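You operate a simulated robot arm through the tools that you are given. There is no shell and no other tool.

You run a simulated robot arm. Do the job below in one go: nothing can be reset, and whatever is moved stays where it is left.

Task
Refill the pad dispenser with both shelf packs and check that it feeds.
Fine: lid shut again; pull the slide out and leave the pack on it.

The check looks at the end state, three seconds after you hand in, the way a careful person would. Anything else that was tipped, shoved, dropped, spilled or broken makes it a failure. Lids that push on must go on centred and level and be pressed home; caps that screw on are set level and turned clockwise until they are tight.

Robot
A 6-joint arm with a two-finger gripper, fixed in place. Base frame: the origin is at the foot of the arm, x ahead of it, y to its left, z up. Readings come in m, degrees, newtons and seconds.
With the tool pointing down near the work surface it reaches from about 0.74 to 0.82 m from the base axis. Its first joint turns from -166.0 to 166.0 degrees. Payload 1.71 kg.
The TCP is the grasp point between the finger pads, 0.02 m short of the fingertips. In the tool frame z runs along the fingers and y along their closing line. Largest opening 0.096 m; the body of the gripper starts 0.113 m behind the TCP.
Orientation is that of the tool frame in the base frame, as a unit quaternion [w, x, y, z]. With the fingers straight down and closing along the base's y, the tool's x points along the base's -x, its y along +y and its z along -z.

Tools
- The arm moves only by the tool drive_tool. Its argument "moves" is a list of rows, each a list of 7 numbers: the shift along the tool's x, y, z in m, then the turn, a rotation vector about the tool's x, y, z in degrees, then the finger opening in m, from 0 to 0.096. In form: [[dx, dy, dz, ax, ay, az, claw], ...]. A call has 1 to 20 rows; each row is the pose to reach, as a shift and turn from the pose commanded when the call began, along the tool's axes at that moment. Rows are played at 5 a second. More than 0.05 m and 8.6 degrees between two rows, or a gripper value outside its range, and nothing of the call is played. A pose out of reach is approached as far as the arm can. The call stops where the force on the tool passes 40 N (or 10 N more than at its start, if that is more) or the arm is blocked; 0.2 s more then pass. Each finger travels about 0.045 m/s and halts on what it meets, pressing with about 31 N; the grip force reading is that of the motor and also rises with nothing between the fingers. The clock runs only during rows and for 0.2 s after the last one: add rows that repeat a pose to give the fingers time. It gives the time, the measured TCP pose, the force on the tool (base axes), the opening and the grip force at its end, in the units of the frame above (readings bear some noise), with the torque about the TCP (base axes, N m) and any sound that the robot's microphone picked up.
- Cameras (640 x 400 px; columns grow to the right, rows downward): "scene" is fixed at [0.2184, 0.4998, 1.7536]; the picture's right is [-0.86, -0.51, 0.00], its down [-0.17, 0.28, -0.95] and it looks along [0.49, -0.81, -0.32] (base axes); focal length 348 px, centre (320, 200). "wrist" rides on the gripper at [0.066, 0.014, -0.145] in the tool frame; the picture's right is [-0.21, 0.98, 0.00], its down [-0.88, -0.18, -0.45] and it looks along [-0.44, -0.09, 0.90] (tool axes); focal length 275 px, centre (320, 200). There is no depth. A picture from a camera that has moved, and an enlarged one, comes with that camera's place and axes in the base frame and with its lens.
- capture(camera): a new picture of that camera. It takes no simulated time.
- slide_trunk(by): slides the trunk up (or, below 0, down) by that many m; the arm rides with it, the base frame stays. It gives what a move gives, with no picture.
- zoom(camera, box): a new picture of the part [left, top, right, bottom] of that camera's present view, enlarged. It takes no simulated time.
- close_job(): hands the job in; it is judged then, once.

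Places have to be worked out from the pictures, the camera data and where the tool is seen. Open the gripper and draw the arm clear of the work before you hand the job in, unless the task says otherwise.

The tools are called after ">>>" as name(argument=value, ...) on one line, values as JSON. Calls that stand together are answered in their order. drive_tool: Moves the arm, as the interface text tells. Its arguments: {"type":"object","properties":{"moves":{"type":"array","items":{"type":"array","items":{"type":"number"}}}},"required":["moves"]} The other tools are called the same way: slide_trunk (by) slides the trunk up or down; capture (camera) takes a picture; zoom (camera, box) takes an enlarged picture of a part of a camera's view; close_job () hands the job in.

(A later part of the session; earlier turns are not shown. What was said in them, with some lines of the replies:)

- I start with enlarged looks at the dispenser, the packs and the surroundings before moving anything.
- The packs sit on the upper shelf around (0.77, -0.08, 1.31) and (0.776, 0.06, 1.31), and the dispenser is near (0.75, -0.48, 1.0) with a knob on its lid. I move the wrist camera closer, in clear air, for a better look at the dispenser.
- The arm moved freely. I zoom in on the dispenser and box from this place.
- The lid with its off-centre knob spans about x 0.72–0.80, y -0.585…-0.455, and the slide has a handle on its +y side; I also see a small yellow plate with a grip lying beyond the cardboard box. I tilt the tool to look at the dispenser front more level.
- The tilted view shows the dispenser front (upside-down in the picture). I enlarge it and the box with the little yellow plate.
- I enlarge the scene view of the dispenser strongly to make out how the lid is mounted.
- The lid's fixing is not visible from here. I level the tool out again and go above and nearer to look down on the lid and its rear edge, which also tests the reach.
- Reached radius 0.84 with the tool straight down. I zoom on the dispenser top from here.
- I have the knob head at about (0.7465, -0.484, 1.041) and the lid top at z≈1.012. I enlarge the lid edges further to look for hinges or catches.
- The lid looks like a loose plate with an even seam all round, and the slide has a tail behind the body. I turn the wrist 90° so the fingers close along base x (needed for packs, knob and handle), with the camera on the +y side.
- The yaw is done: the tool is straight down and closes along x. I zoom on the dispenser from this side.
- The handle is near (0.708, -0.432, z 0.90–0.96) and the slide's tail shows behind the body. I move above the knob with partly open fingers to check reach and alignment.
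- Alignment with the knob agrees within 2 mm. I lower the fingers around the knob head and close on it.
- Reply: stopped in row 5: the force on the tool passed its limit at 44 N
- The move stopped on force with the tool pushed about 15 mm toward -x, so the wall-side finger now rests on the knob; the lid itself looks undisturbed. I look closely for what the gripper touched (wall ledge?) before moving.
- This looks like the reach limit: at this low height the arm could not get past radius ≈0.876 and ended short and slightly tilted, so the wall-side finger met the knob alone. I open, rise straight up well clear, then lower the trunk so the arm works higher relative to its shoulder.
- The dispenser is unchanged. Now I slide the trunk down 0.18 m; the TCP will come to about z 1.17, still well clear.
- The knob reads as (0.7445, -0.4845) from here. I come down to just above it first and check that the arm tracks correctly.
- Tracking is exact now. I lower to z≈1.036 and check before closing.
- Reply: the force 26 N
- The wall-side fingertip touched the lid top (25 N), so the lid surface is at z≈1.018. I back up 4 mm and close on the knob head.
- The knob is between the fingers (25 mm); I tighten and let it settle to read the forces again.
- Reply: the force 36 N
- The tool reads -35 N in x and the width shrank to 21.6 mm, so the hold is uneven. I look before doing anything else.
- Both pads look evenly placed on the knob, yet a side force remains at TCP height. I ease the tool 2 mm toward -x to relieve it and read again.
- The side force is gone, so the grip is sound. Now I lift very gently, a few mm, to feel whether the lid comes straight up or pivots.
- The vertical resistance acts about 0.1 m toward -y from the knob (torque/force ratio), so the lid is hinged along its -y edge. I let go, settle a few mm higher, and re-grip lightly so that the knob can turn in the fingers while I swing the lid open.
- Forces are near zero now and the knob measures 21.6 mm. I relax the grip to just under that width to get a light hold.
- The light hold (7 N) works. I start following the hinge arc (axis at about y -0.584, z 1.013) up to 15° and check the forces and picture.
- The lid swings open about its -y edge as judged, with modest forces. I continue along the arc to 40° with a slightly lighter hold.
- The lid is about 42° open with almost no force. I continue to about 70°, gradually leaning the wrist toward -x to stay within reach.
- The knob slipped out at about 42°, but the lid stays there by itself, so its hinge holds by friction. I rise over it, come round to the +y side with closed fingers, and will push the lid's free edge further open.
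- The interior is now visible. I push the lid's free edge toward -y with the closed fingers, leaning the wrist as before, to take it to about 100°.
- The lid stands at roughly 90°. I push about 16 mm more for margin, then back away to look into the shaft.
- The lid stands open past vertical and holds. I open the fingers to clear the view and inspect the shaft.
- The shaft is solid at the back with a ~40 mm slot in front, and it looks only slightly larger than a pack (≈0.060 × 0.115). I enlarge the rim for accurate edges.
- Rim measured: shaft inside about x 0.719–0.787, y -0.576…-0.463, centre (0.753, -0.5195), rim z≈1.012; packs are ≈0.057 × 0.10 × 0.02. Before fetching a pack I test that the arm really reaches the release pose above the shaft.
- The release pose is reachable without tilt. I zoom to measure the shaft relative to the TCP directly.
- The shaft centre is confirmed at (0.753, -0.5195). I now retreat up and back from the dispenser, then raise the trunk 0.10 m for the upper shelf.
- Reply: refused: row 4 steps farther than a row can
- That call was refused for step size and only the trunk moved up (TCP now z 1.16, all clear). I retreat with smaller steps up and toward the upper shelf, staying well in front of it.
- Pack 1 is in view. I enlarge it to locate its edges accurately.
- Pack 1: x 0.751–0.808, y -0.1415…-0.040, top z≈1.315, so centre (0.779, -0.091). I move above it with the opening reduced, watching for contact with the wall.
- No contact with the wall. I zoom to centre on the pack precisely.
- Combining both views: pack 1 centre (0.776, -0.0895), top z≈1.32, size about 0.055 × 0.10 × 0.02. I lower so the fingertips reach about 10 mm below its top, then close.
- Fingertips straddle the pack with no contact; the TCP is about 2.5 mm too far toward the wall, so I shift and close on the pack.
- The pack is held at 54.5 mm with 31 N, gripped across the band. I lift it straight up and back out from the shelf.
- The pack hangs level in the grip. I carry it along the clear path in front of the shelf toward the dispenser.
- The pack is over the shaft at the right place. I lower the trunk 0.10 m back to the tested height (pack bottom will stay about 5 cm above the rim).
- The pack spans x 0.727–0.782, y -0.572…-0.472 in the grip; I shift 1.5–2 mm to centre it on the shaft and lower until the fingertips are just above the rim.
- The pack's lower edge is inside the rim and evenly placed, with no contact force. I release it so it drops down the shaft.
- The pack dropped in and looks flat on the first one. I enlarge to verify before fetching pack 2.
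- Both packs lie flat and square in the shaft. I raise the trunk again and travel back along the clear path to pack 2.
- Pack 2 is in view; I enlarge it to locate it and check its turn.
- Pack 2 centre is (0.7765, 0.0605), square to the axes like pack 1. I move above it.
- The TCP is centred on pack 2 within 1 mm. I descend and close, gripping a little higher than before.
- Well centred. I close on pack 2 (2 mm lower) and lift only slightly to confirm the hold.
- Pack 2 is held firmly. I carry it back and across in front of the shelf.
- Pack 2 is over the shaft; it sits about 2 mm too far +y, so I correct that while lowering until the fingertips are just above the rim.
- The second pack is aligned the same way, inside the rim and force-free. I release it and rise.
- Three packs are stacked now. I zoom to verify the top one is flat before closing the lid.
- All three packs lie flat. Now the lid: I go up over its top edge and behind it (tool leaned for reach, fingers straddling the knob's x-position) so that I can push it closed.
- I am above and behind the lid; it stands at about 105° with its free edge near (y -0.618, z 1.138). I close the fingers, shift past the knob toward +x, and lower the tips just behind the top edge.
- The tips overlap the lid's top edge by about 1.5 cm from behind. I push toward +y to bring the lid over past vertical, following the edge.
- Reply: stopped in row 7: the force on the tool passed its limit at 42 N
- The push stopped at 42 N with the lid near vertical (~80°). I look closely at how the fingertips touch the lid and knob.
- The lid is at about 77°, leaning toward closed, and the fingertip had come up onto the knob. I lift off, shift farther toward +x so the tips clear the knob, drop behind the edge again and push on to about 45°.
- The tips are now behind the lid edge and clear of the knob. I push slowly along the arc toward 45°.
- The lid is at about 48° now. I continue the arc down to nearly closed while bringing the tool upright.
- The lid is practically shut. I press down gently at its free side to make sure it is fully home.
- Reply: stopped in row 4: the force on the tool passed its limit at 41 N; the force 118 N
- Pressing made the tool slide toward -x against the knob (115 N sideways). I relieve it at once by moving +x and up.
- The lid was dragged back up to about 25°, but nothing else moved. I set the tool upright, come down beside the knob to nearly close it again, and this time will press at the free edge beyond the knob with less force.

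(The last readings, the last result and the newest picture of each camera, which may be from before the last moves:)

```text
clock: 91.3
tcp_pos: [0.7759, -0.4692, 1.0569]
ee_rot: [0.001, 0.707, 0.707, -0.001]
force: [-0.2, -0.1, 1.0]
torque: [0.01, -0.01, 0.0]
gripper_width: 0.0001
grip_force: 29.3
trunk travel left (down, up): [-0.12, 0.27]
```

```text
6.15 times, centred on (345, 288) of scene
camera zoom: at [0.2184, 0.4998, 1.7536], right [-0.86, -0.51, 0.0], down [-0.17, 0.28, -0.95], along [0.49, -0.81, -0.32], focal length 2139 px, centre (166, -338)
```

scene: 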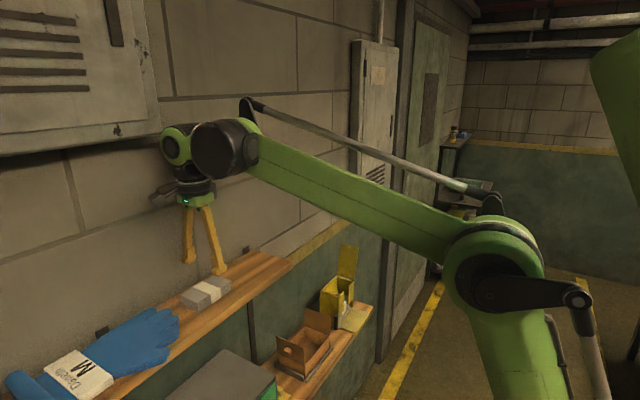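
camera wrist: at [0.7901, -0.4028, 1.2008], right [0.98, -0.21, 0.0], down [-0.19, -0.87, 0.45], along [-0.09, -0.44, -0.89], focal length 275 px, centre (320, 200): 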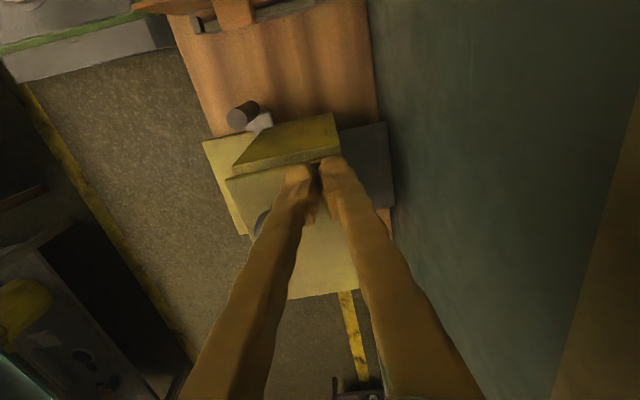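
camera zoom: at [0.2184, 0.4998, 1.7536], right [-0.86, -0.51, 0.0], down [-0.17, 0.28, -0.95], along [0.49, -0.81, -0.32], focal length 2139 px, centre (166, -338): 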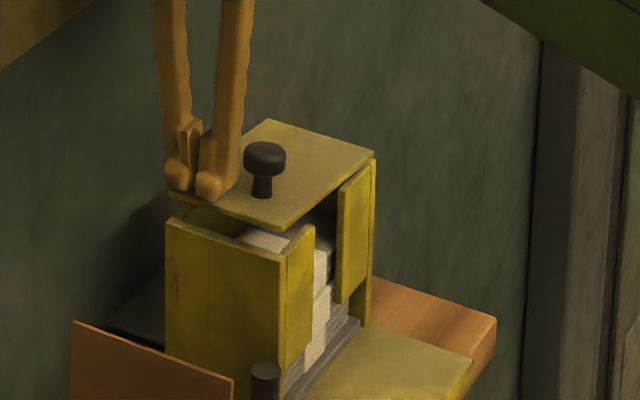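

The lid is down to about 8°. I shift to the strip beyond the knob near the free edge and press it down in small steps.

>>> drive_tool(moves=[[0.004, -0.008, -0.005, 0, 0, 0, 0], [0.007, -0.014, -0.003, 0, 0, 0, 0], [0.007, -0.014, 0.004, 0, 0, 0, 0], [0.007, -0.014, 0.01, 0, 0, 0, 0], [0.007, -0.014, 0.0145, 0, 0, 0, 0], [0.007, -0.014, 0.017, 0, 0, 0, 0], [0.007, -0.014, 0.0182, 0, 0, 0, 0]])

>>> zoom(camera="scene", box=[315, 265, 375, 320])

>>> capture(camera="wrist")

```text
clock: 92.9
tcp_pos: [0.7608, -0.4595, 1.0399]
ee_rot: [0.002, 0.707, 0.707, 0.0]
force: [2.4, -1.1, 7.1]
torque: [-0.02, -0.01, 0.01]
gripper_width: 0.006
grip_force: 29.1
trunk travel left (down, up): [-0.12, 0.27]
```

```text
7.27 times, centred on (345, 292) of scene
camera zoom: at [0.2184, 0.4998, 1.7536], right [-0.86, -0.51, 0.0], down [-0.17, 0.28, -0.95], along [0.49, -0.81, -0.32], focal length 2528 px, centre (138, -473)
```

zoom: 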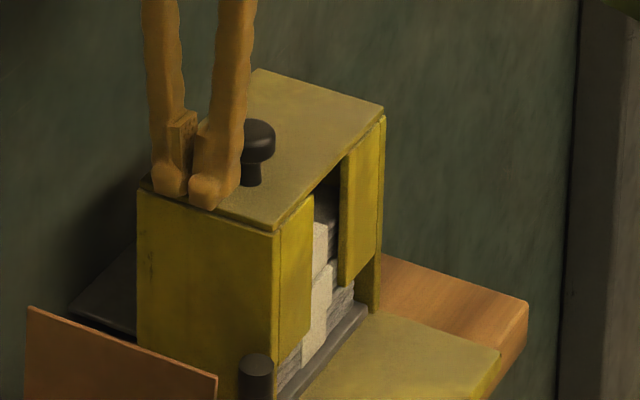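

```text
taken
camera wrist: at [0.7757, -0.3947, 1.1841], right [0.98, -0.21, 0.0], down [-0.19, -0.87, 0.45], along [-0.09, -0.44, -0.89], focal length 275 px, centre (320, 200)
```

wrist: 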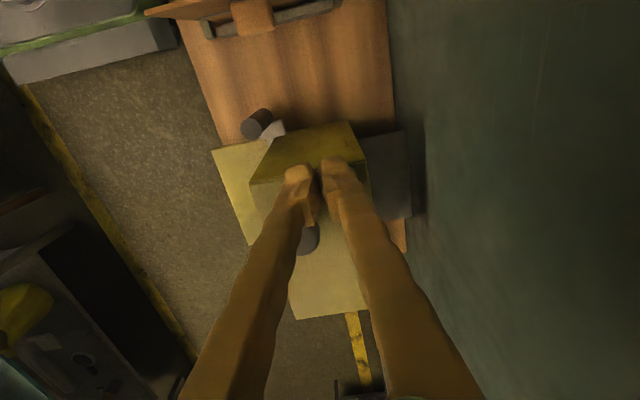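

The lid seats with 7 N at about the same height as before I opened it. I press about 1.2 mm more, then lift off and inspect.

>>> drive_tool(moves=[[0, 0, 0.0006, 0, 0, 0, 0], [0, 0, 0.0012, 0, 0, 0, 0], [0, 0, 0.0012, 0, 0, 0, 0]])

>>> drive_tool(moves=[[0, 0, -0.004, 0, 0, 0, 0], [0, 0, -0.03, 0, 0, 0, 0], [0, 0, -0.07, 0, 0, 0, 0.02], [0.02, -0.02, -0.1, 0, 0, 0, 0.03], [0.02, -0.02, -0.1, 0, 0, 0, 0.03]])

>>> zoom(camera="scene", box=[315, 270, 365, 300])

>>> capture(camera="wrist")

>>> zoom(camera="scene", box=[310, 265, 380, 335])

```text
clock: 93.7
tcp_pos: [0.7622, -0.4601, 1.0378]
ee_rot: [0.002, 0.707, 0.707, -0.001]
force: [7.9, -6.3, 27.1]
torque: [-0.15, -0.14, 0.03]
gripper_width: 0.0059
grip_force: 29.3
trunk travel left (down, up): [-0.12, 0.27]
```

```text
clock: 94.9
tcp_pos: [0.7402, -0.4412, 1.1385]
ee_rot: [0.003, 0.707, 0.707, -0.001]
force: [-0.1, 0.8, 0.4]
torque: [-0.03, -0.03, -0.04]
gripper_width: 0.03
grip_force: 0.1
trunk travel left (down, up): [-0.12, 0.27]
```

```text
12.80 times, centred on (340, 285) of scene
camera zoom: at [0.2184, 0.4998, 1.7536], right [-0.86, -0.51, 0.0], down [-0.17, 0.28, -0.95], along [0.49, -0.81, -0.32], focal length 4450 px, centre (64, -888)
```

zoom: 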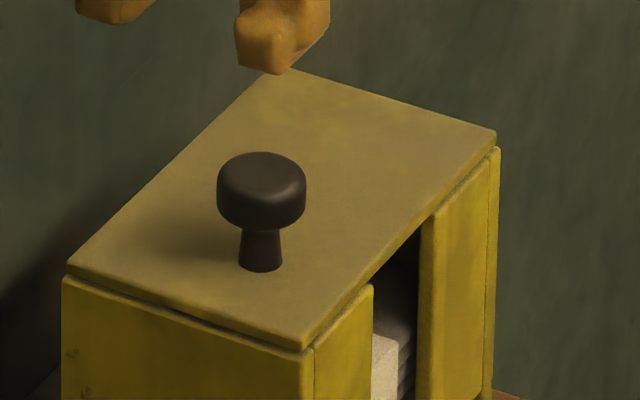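

```text
taken
camera wrist: at [0.7547, -0.3756, 1.2827], right [0.98, -0.21, 0.0], down [-0.19, -0.87, 0.45], along [-0.09, -0.44, -0.89], focal length 275 px, centre (320, 200)
```

wrist: 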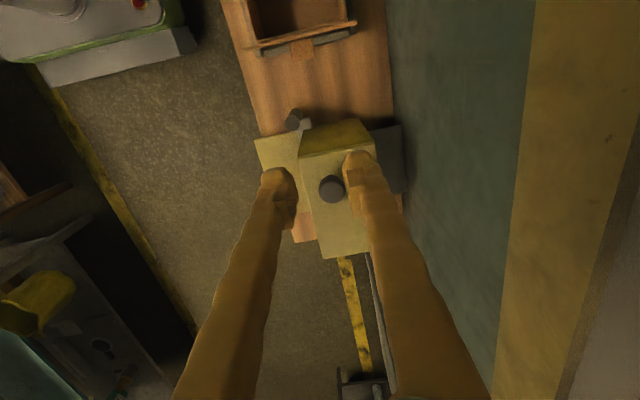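

```text
5.71 times, centred on (345, 300) of scene
camera zoom: at [0.2184, 0.4998, 1.7536], right [-0.86, -0.51, 0.0], down [-0.17, 0.28, -0.95], along [0.49, -0.81, -0.32], focal length 1987 px, centre (177, -371)
```

zoom: 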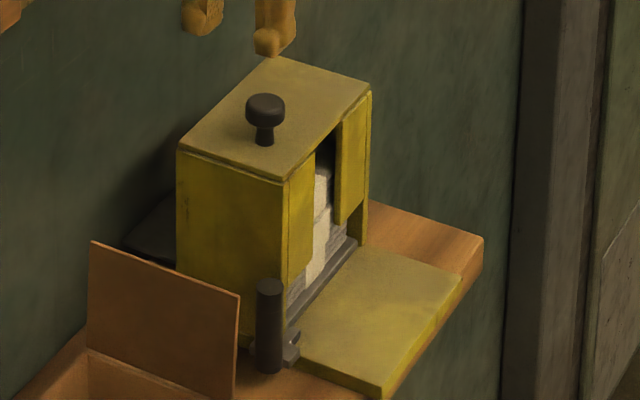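

The lid is shut exactly as it was at the start, and nothing else has moved. Next is the slide: I enlarge the handle to locate it for the pull.

>>> zoom(camera="wrist", box=[240, 80, 400, 200])

>>> zoom(camera="scene", box=[325, 300, 375, 340])

```text
3.33 times, centred on (320, 140) of wrist
camera zoom: at [0.7547, -0.3756, 1.2827], right [0.98, -0.21, 0.0], down [-0.19, -0.87, 0.45], along [-0.09, -0.44, -0.89], focal length 918 px, centre (320, 400)
```

zoom: 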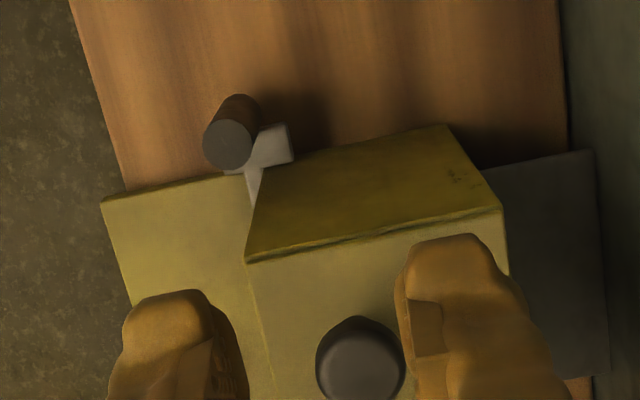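

```text
10.00 times, centred on (350, 320) of scene
camera zoom: at [0.2184, 0.4998, 1.7536], right [-0.86, -0.51, 0.0], down [-0.17, 0.28, -0.95], along [0.49, -0.81, -0.32], focal length 3476 px, centre (20, -1000)
```

zoom: 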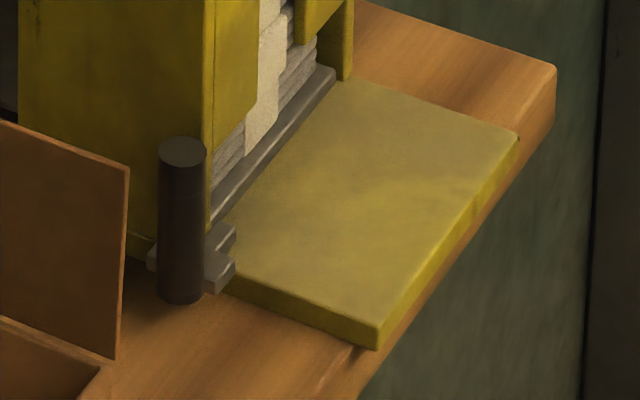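

The handle top is at (0.7117, -0.431, 0.957), about 19 mm thick, reaching down to z≈0.90. I move above it and descend with the fingers open around it.

>>> drive_tool(moves=[[0.006, -0.014, 0.03, 0, 0, 0, 0.045], [0.0102, -0.0285, 0.07, 0, 0, 0, 0.06], [0.0102, -0.0285, 0.11, 0, 0, 0, 0.06], [0.0102, -0.0285, 0.145, 0, 0, 0, 0.06], [0.0102, -0.0285, 0.145, 0, 0, 0, 0.06]])

>>> capture(camera="wrist")

>>> zoom(camera="scene", box=[305, 240, 385, 340])

```text
clock: 96.1
tcp_pos: [0.7117, -0.435, 0.9921]
ee_rot: [0.001, 0.708, 0.706, -0.001]
force: [-0.2, -0.3, -0.3]
torque: [0.02, 0.04, -0.03]
gripper_width: 0.0598
grip_force: 0.1
trunk travel left (down, up): [-0.12, 0.27]
```

```text
taken
camera wrist: at [0.7264, -0.3686, 1.1368], right [0.98, -0.21, 0.0], down [-0.19, -0.87, 0.45], along [-0.09, -0.44, -0.89], focal length 275 px, centre (320, 200)
```

wrist: 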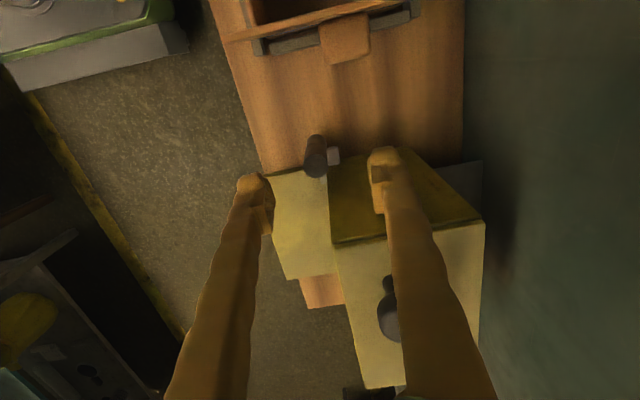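

```text
4.00 times, centred on (345, 290) of scene
camera zoom: at [0.2184, 0.4998, 1.7536], right [-0.86, -0.51, 0.0], down [-0.17, 0.28, -0.95], along [0.49, -0.81, -0.32], focal length 1391 px, centre (220, -160)
```

zoom: 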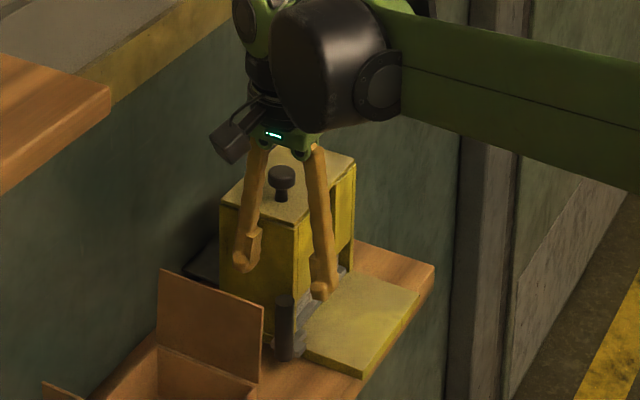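

The handle sits at (0.711, -0.431). I correct 4 mm in y, descend to z≈0.942 and close on it.

>>> drive_tool(moves=[[0.004, -0.0007, 0.015, 0, 0, 0, 0.06], [0.004, -0.0007, 0.035, 0, 0, 0, 0.06], [0.004, -0.0007, 0.05, 0, 0, 0, 0.06], [0.004, -0.0007, 0.05, 0, 0, 0, 0.06]])

>>> capture(camera="wrist")

>>> zoom(camera="scene", box=[315, 270, 375, 340])

```text
clock: 97.1
tcp_pos: [0.7125, -0.4285, 0.9432]
ee_rot: [0.001, 0.708, 0.707, -0.001]
force: [0.5, -0.7, -0.4]
torque: [0.02, -0.01, -0.01]
gripper_width: 0.0601
grip_force: 0.1
trunk travel left (down, up): [-0.12, 0.27]
```

```text
taken
camera wrist: at [0.7268, -0.3628, 1.0869], right [0.98, -0.21, 0.0], down [-0.19, -0.87, 0.45], along [-0.09, -0.44, -0.89], focal length 275 px, centre (320, 200)
```

wrist: 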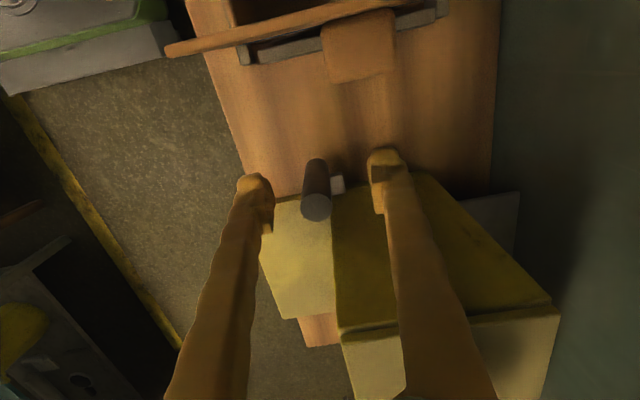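

```text
5.71 times, centred on (345, 305) of scene
camera zoom: at [0.2184, 0.4998, 1.7536], right [-0.86, -0.51, 0.0], down [-0.17, 0.28, -0.95], along [0.49, -0.81, -0.32], focal length 1987 px, centre (177, -400)
```

zoom: 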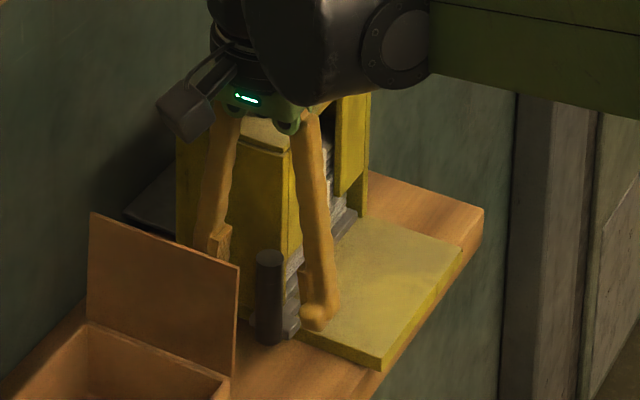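

The handle is centred between the fingers. I close on it and check the forces.

>>> drive_tool(moves=[[-0.001, -0.001, 0, 0, 0, 0, 0.05], [-0.001, -0.001, 0, 0, 0, 0, 0.035], [-0.001, -0.001, 0, 0, 0, 0, 0.02], [-0.001, -0.001, 0, 0, 0, 0, 0.012], [-0.001, -0.001, 0, 0, 0, 0, 0.01], [-0.001, -0.001, 0, 0, 0, 0, 0.01]])

```text
clock: 98.5
tcp_pos: [0.7102, -0.4293, 0.9418]
ee_rot: [0.001, 0.708, 0.706, -0.001]
force: [-14.7, 1.9, -6.9]
torque: [0.01, 0.2, 0.0]
gripper_width: 0.0167
grip_force: 35.2
trunk travel left (down, up): [-0.12, 0.27]
```

The handle is gripped (16.7 mm). I pull the slide slowly toward -x by 3 cm first and check that a pack comes with it.

>>> drive_tool(moves=[[0, -0.003, 0, 0, 0, 0, 0.005], [0, -0.007, 0, 0, 0, 0, 0.005], [0, -0.012, 0, 0, 0, 0, 0.005], [0, -0.018, 0, 0, 0, 0, 0.005], [0, -0.024, 0, 0, 0, 0, 0.005], [0, -0.03, 0, 0, 0, 0, 0.005], [0, -0.03, 0, 0, 0, 0, 0.005]])

>>> capture(camera="wrist")

>>> zoom(camera="scene", box=[315, 270, 375, 340])

```text
clock: 100.1
tcp_pos: [0.6817, -0.4298, 0.9431]
ee_rot: [0.002, 0.708, 0.706, 0.0]
force: [1.1, -17.5, 21.2]
torque: [-0.33, -0.02, 0.02]
gripper_width: 0.0166
grip_force: 34.8
trunk travel left (down, up): [-0.12, 0.27]
```

```text
taken
camera wrist: at [0.6958, -0.3631, 1.0866], right [0.98, -0.21, 0.0], down [-0.19, -0.87, 0.45], along [-0.09, -0.44, -0.89], focal length 275 px, centre (320, 200)
```

wrist: 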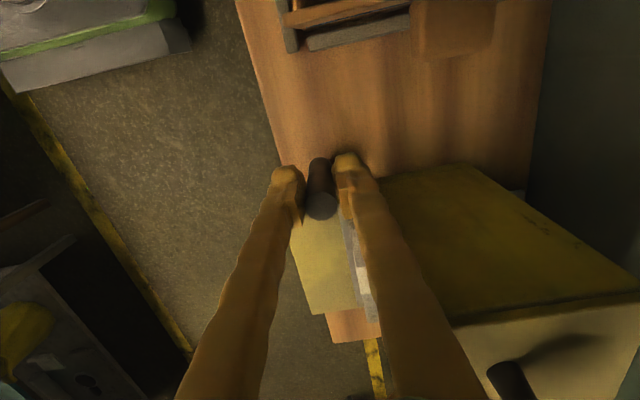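

```text
5.71 times, centred on (345, 305) of scene
camera zoom: at [0.2184, 0.4998, 1.7536], right [-0.86, -0.51, 0.0], down [-0.17, 0.28, -0.95], along [0.49, -0.81, -0.32], focal length 1987 px, centre (177, -400)
```

zoom: 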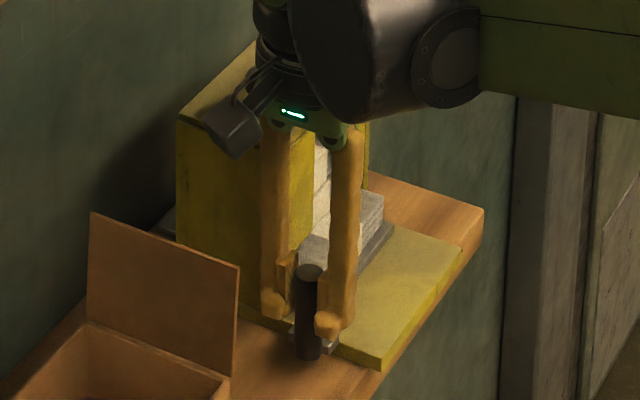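

The bottom pack is coming out on the slide. There is some side load (up and -y), so I ease the tool that way by about 1–1.5 mm and continue pulling.

>>> drive_tool(moves=[[-0.001, 0, -0.0015, 0, 0, 0, 0.005], [-0.001, -0.004, -0.0015, 0, 0, 0, 0.005], [-0.001, -0.009, -0.0015, 0, 0, 0, 0.005], [-0.001, -0.014, -0.0015, 0, 0, 0, 0.005], [-0.001, -0.019, -0.0015, 0, 0, 0, 0.005], [-0.001, -0.019, -0.0015, 0, 0, 0, 0.005]])

>>> zoom(camera="scene", box=[315, 270, 375, 340])

>>> capture(camera="wrist")

```text
clock: 101.5
tcp_pos: [0.664, -0.4299, 0.943]
ee_rot: [0.0, 0.707, 0.707, 0.0]
force: [1.1, 9.8, -24.2]
torque: [0.25, 0.0, 0.01]
gripper_width: 0.0167
grip_force: 35.2
trunk travel left (down, up): [-0.12, 0.27]
```

```text
5.71 times, centred on (345, 305) of scene
camera zoom: at [0.2184, 0.4998, 1.7536], right [-0.86, -0.51, 0.0], down [-0.17, 0.28, -0.95], along [0.49, -0.81, -0.32], focal length 1987 px, centre (177, -400)
```

zoom: 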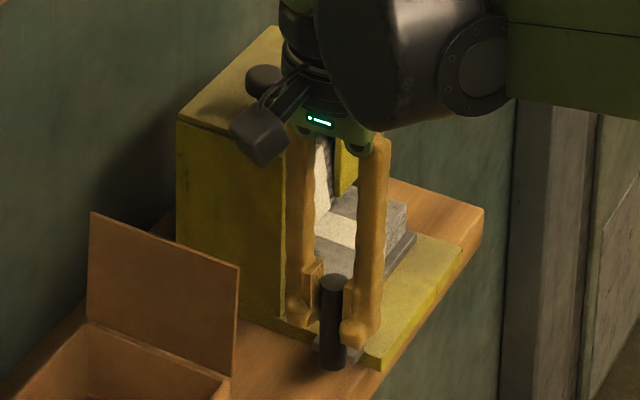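

```text
taken
camera wrist: at [0.6785, -0.3635, 1.0875], right [0.98, -0.21, 0.0], down [-0.18, -0.88, 0.45], along [-0.09, -0.44, -0.89], focal length 275 px, centre (320, 200)
```

wrist: 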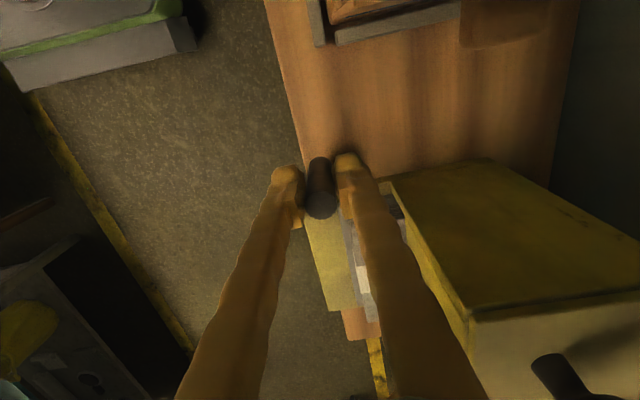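

Now slightly over-corrected the other way; I halve the correction and continue pulling gently, watching for the end stop.

>>> drive_tool(moves=[[0.0004, 0, 0.0008, 0, 0, 0, 0.005], [0.0004, -0.004, 0.0008, 0, 0, 0, 0.005], [0.0004, -0.008, 0.0008, 0, 0, 0, 0.005], [0.0004, -0.012, 0.0008, 0, 0, 0, 0.005], [0.0004, -0.015, 0.0008, 0, 0, 0, 0.005], [0.0004, -0.015, 0.0008, 0, 0, 0, 0.005]])

>>> zoom(camera="scene", box=[315, 270, 375, 340])

```text
clock: 102.9
tcp_pos: [0.6467, -0.4289, 0.9449]
ee_rot: [0.001, 0.707, 0.707, 0.0]
force: [0.2, -7.2, 13.8]
torque: [-0.33, 0.02, -0.01]
gripper_width: 0.0167
grip_force: 34.5
trunk travel left (down, up): [-0.12, 0.27]
```

```text
5.71 times, centred on (345, 305) of scene
camera zoom: at [0.2184, 0.4998, 1.7536], right [-0.86, -0.51, 0.0], down [-0.17, 0.28, -0.95], along [0.49, -0.81, -0.32], focal length 1987 px, centre (177, -400)
```

zoom: 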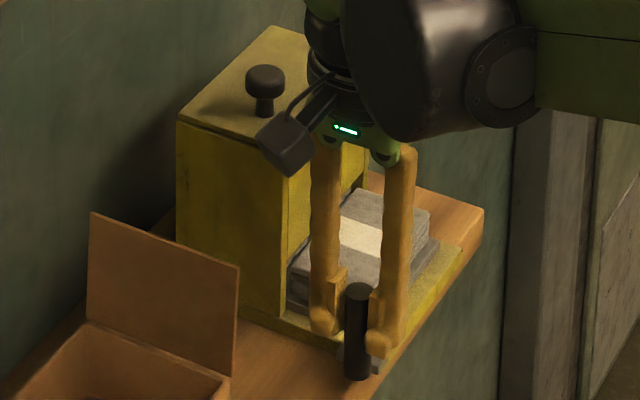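

The slide is out 63 mm and the pack is nearly clear of the front. I pull on in 2–3 mm steps to find the end of travel.

>>> drive_tool(moves=[[-0.0002, -0.002, -0.0004, 0, 0, 0, 0.005], [-0.0002, -0.004, -0.0004, 0, 0, 0, 0.005], [-0.0002, -0.006, -0.0004, 0, 0, 0, 0.005], [-0.0002, -0.008, -0.0004, 0, 0, 0, 0.005], [-0.0002, -0.008, -0.0004, 0, 0, 0, 0.005]])

>>> zoom(camera="scene", box=[315, 270, 375, 340])

>>> capture(camera="wrist")

```text
clock: 104.1
tcp_pos: [0.6399, -0.4293, 0.9435]
ee_rot: [0.002, 0.708, 0.707, 0.0]
force: [6.8, -12.8, 12.5]
torque: [-0.27, -0.08, 0.05]
gripper_width: 0.0168
grip_force: 34.9
trunk travel left (down, up): [-0.12, 0.27]
```

```text
5.71 times, centred on (345, 305) of scene
camera zoom: at [0.2184, 0.4998, 1.7536], right [-0.86, -0.51, 0.0], down [-0.17, 0.28, -0.95], along [0.49, -0.81, -0.32], focal length 1987 px, centre (177, -400)
```

zoom: 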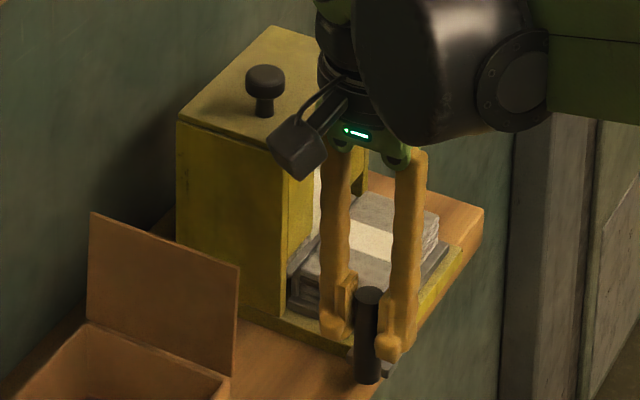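

```text
taken
camera wrist: at [0.6544, -0.3633, 1.0874], right [0.98, -0.21, 0.0], down [-0.19, -0.87, 0.45], along [-0.09, -0.44, -0.89], focal length 275 px, centre (320, 200)
```

wrist: 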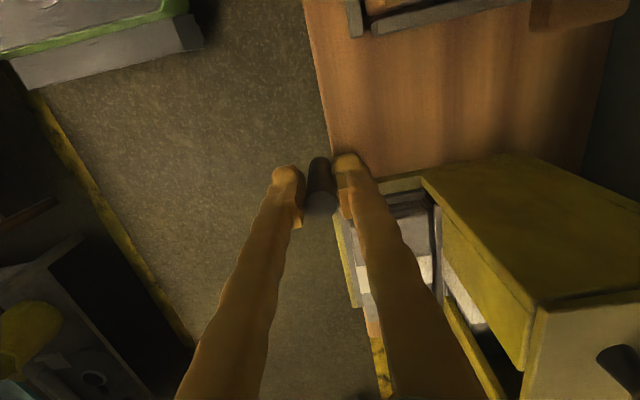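

The pack is now clear of the front, sitting between the slide's ridges, and a slight resistance begins. I pull 3 mm more to confirm the stop.

>>> drive_tool(moves=[[-0.0005, -0.001, -0.0004, 0, 0, 0, 0.005], [-0.0005, -0.002, -0.0004, 0, 0, 0, 0.005], [-0.0005, -0.003, -0.0004, 0, 0, 0, 0.005], [-0.0005, -0.003, -0.0004, 0, 0, 0, 0.005]])

>>> zoom(camera="scene", box=[325, 280, 375, 340])

```text
clock: 105.2
tcp_pos: [0.6318, -0.4283, 0.9507]
ee_rot: [0.009, 0.705, 0.709, 0.007]
force: [71.2, -1.6, -11.2]
torque: [-0.9, -0.51, 0.2]
gripper_width: 0.0322
grip_force: 35.4
trunk travel left (down, up): [-0.12, 0.27]
stopped in row 4: the force on the tool passed its limit at 41 N (the readings are from after the stop); the commanded pose is now the measured one
```

```text
6.67 times, centred on (350, 310) of scene
camera zoom: at [0.2184, 0.4998, 1.7536], right [-0.86, -0.51, 0.0], down [-0.17, 0.28, -0.95], along [0.49, -0.81, -0.32], focal length 2318 px, centre (120, -533)
```

zoom: 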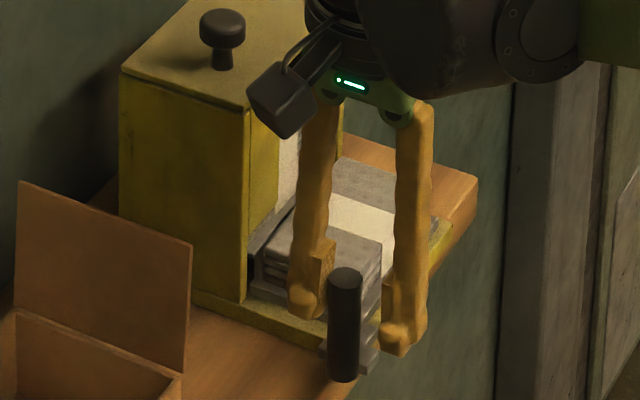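

The slide is at its end stop (force jumped and the fingers were pulled slightly open). I relieve the pull and open the fingers at once.

>>> drive_tool(moves=[[0, 0.003, 0, 0, 0, 0, 0.045], [0, 0.005, 0, 0, 0, 0, 0.06], [0, 0.005, 0, 0, 0, 0, 0.06]])

>>> zoom(camera="scene", box=[315, 270, 375, 340])

>>> capture(camera="wrist")

```text
clock: 106.0
tcp_pos: [0.6279, -0.4296, 0.9537]
ee_rot: [0.008, 0.707, 0.707, 0.005]
force: [-0.2, 0.2, -1.7]
torque: [0.0, 0.02, -0.04]
gripper_width: 0.0599
grip_force: 0.1
trunk travel left (down, up): [-0.12, 0.27]
```

```text
5.71 times, centred on (345, 305) of scene
camera zoom: at [0.2184, 0.4998, 1.7536], right [-0.86, -0.51, 0.0], down [-0.17, 0.28, -0.95], along [0.49, -0.81, -0.32], focal length 1987 px, centre (177, -400)
```

zoom: 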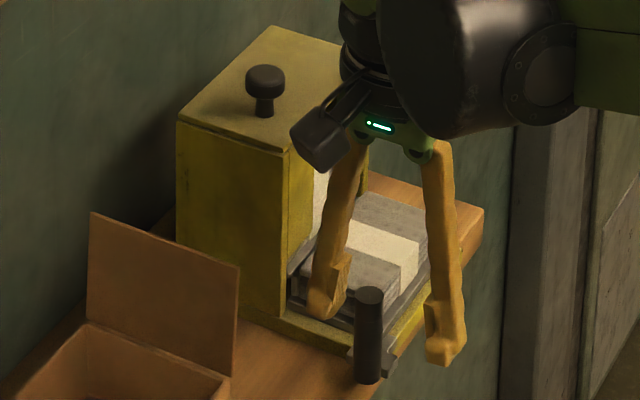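

```text
taken
camera wrist: at [0.6402, -0.3634, 1.0974], right [0.98, -0.21, 0.02], down [-0.19, -0.88, 0.44], along [-0.08, -0.44, -0.9], focal length 275 px, centre (320, 200)
```

wrist: 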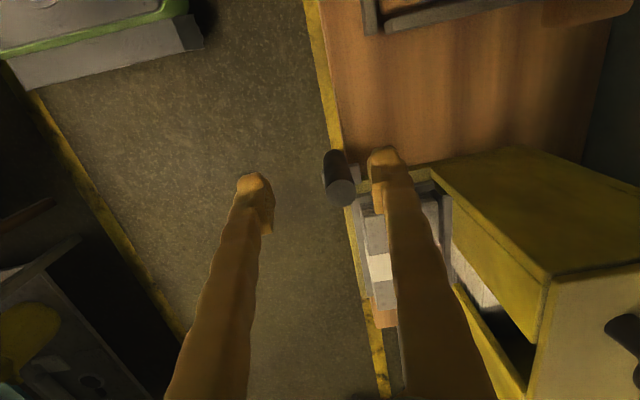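

The handle is free and stays at the end position with the pack on the slide. I rise straight up clear of it, then look at everything.

>>> drive_tool(moves=[[0, 0, -0.02, 0, 0, 0, 0.06], [0, 0, -0.05, 0, 0, 0, 0.06], [0, 0, -0.09, 0.5, 0, 0, 0.07], [0.0, 0, -0.13, 1, 0, 0, 0.08], [0.02, -0.02, -0.165, 1, 0, 0, 0.096], [0.04, -0.05, -0.195, 1, 0, 0, 0.096], [0.05, -0.08, -0.225, 1, 0, 0, 0.096], [0.05, -0.08, -0.225, 1, 0, 0, 0.096]])

>>> capture(camera="wrist")

>>> zoom(camera="scene", box=[310, 265, 380, 335])

>>> capture(camera="scene")

```text
clock: 107.8
tcp_pos: [0.5448, -0.3773, 1.1798]
ee_rot: [0.001, 0.708, 0.707, -0.002]
force: [-0.1, -0.5, -0.2]
torque: [-0.06, -0.04, -0.01]
gripper_width: 0.0962
grip_force: 0.0
trunk travel left (down, up): [-0.12, 0.27]
```

```text
taken
camera wrist: at [0.5597, -0.3115, 1.3229], right [0.98, -0.21, 0.0], down [-0.18, -0.88, 0.45], along [-0.09, -0.44, -0.89], focal length 275 px, centre (320, 200)
```

wrist: 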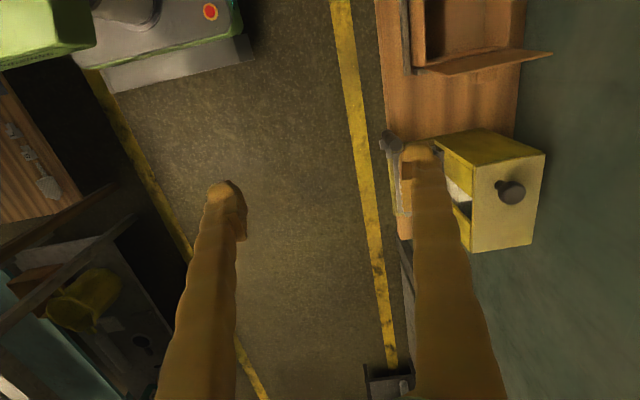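

```text
5.71 times, centred on (345, 300) of scene
camera zoom: at [0.2184, 0.4998, 1.7536], right [-0.86, -0.51, 0.0], down [-0.17, 0.28, -0.95], along [0.49, -0.81, -0.32], focal length 1987 px, centre (177, -371)
```

zoom: 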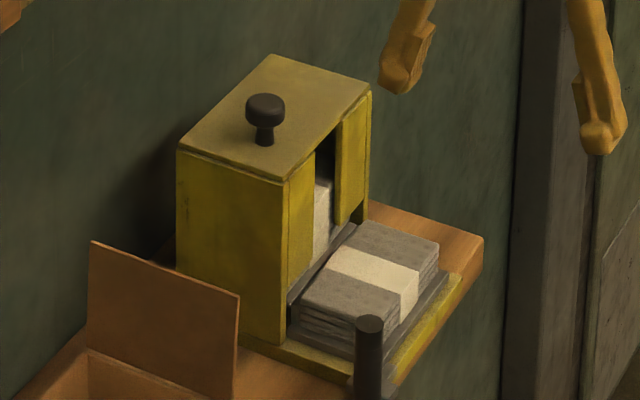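

```text
taken
```

scene: 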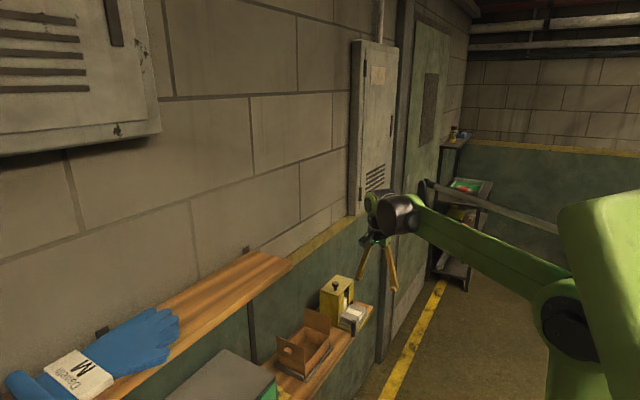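

The lid is shut, the slide is out at its stop with one pack lying flat on it, and the other two packs have settled inside. I draw the arm farther back and up, and take a last close look.

>>> drive_tool(moves=[[0.02, 0, -0.035, 0, 0, 0, 0.096], [0.04, 0.01, -0.07, 0, 0, 0, 0.096], [0.06, 0.02, -0.105, 0, 0, 0, 0.096], [0.08, 0.02, -0.14, 0, 0, 0, 0.096], [0.1, 0.02, -0.17, 0, 0, 0, 0.096], [0.1, 0.02, -0.17, 0, 0, 0, 0.096]])

>>> capture(camera="wrist")

>>> zoom(camera="scene", box=[310, 265, 380, 335])

>>> zoom(camera="scene", box=[335, 285, 375, 335])

```text
clock: 109.2
tcp_pos: [0.5652, -0.2783, 1.3496]
ee_rot: [0.001, 0.707, 0.707, -0.002]
force: [0.8, -0.1, -0.1]
torque: [0.0, -0.01, 0.04]
gripper_width: 0.096
grip_force: 0.1
trunk travel left (down, up): [-0.12, 0.27]
```

```text
taken
camera wrist: at [0.5795, -0.2113, 1.4929], right [0.98, -0.21, 0.0], down [-0.18, -0.88, 0.45], along [-0.09, -0.44, -0.89], focal length 275 px, centre (320, 200)
```

wrist: 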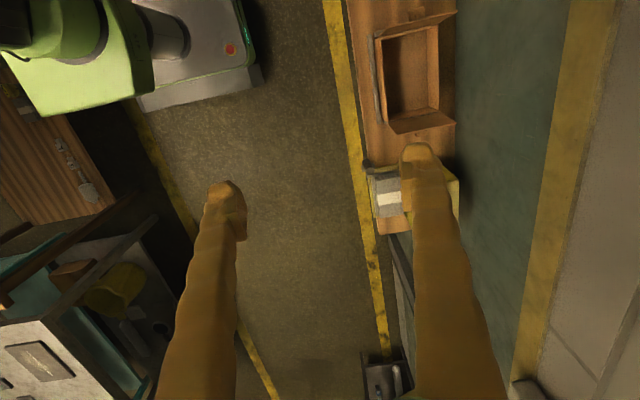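

```text
5.71 times, centred on (345, 300) of scene
camera zoom: at [0.2184, 0.4998, 1.7536], right [-0.86, -0.51, 0.0], down [-0.17, 0.28, -0.95], along [0.49, -0.81, -0.32], focal length 1987 px, centre (177, -371)
```

zoom: 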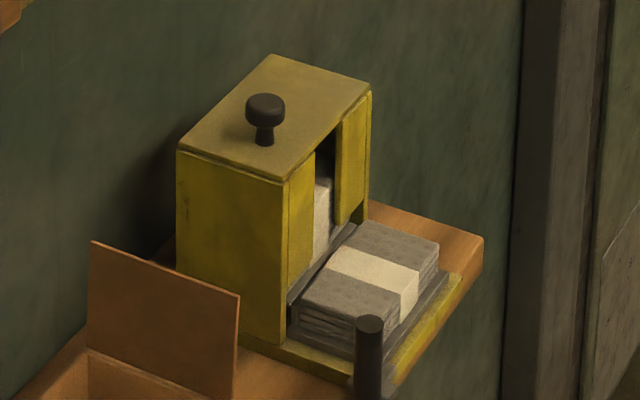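

```text
8.00 times, centred on (355, 310) of scene
camera zoom: at [0.2184, 0.4998, 1.7536], right [-0.86, -0.51, 0.0], down [-0.17, 0.28, -0.95], along [0.49, -0.81, -0.32], focal length 2781 px, centre (40, -680)
```

zoom: 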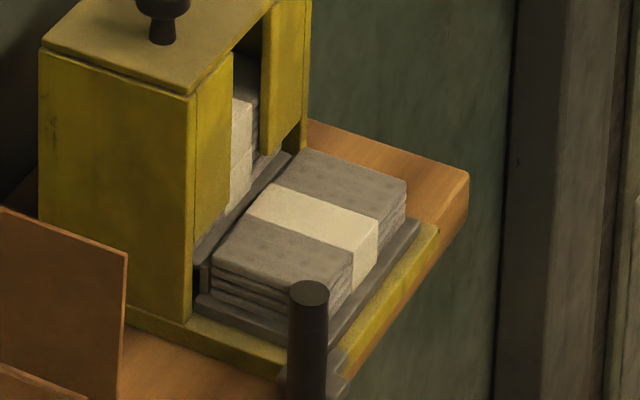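

The dispenser stands where it was, with its lid shut. The slide is fully out with one pack flat on it, and the two added packs are stacked inside. The gripper is open and well clear, so I hand the job in.

>>> close_job()

```text
The job is handed in.
```

I loaded both shelf packs into the dispenser and shut the lid. The feed check worked: pulling the slide out to its end stop brought the bottom pack out. I left that pack lying flat on the slide.

- **Inside:** in the last close-up, the two packs I added are stacked in the shaft behind the front slot.
- **How they went in:** I let each pack drop about 8–10 cm down the shaft, because the fingers do not fit inside it. Both landed flat.
- **Lid:** it is hinged, and it looks as it did at the start. While closing it, a finger slid against the knob with about 115 N of sideways force and lifted the lid again. I then closed it properly by pressing on the free edge.
- **Slide:** the force on the handle reached about 71 N when it hit the end stop. It stayed out when I let go.

In the final pictures the dispenser has not shifted and nothing else looks disturbed. The gripper is open and the arm is clear.
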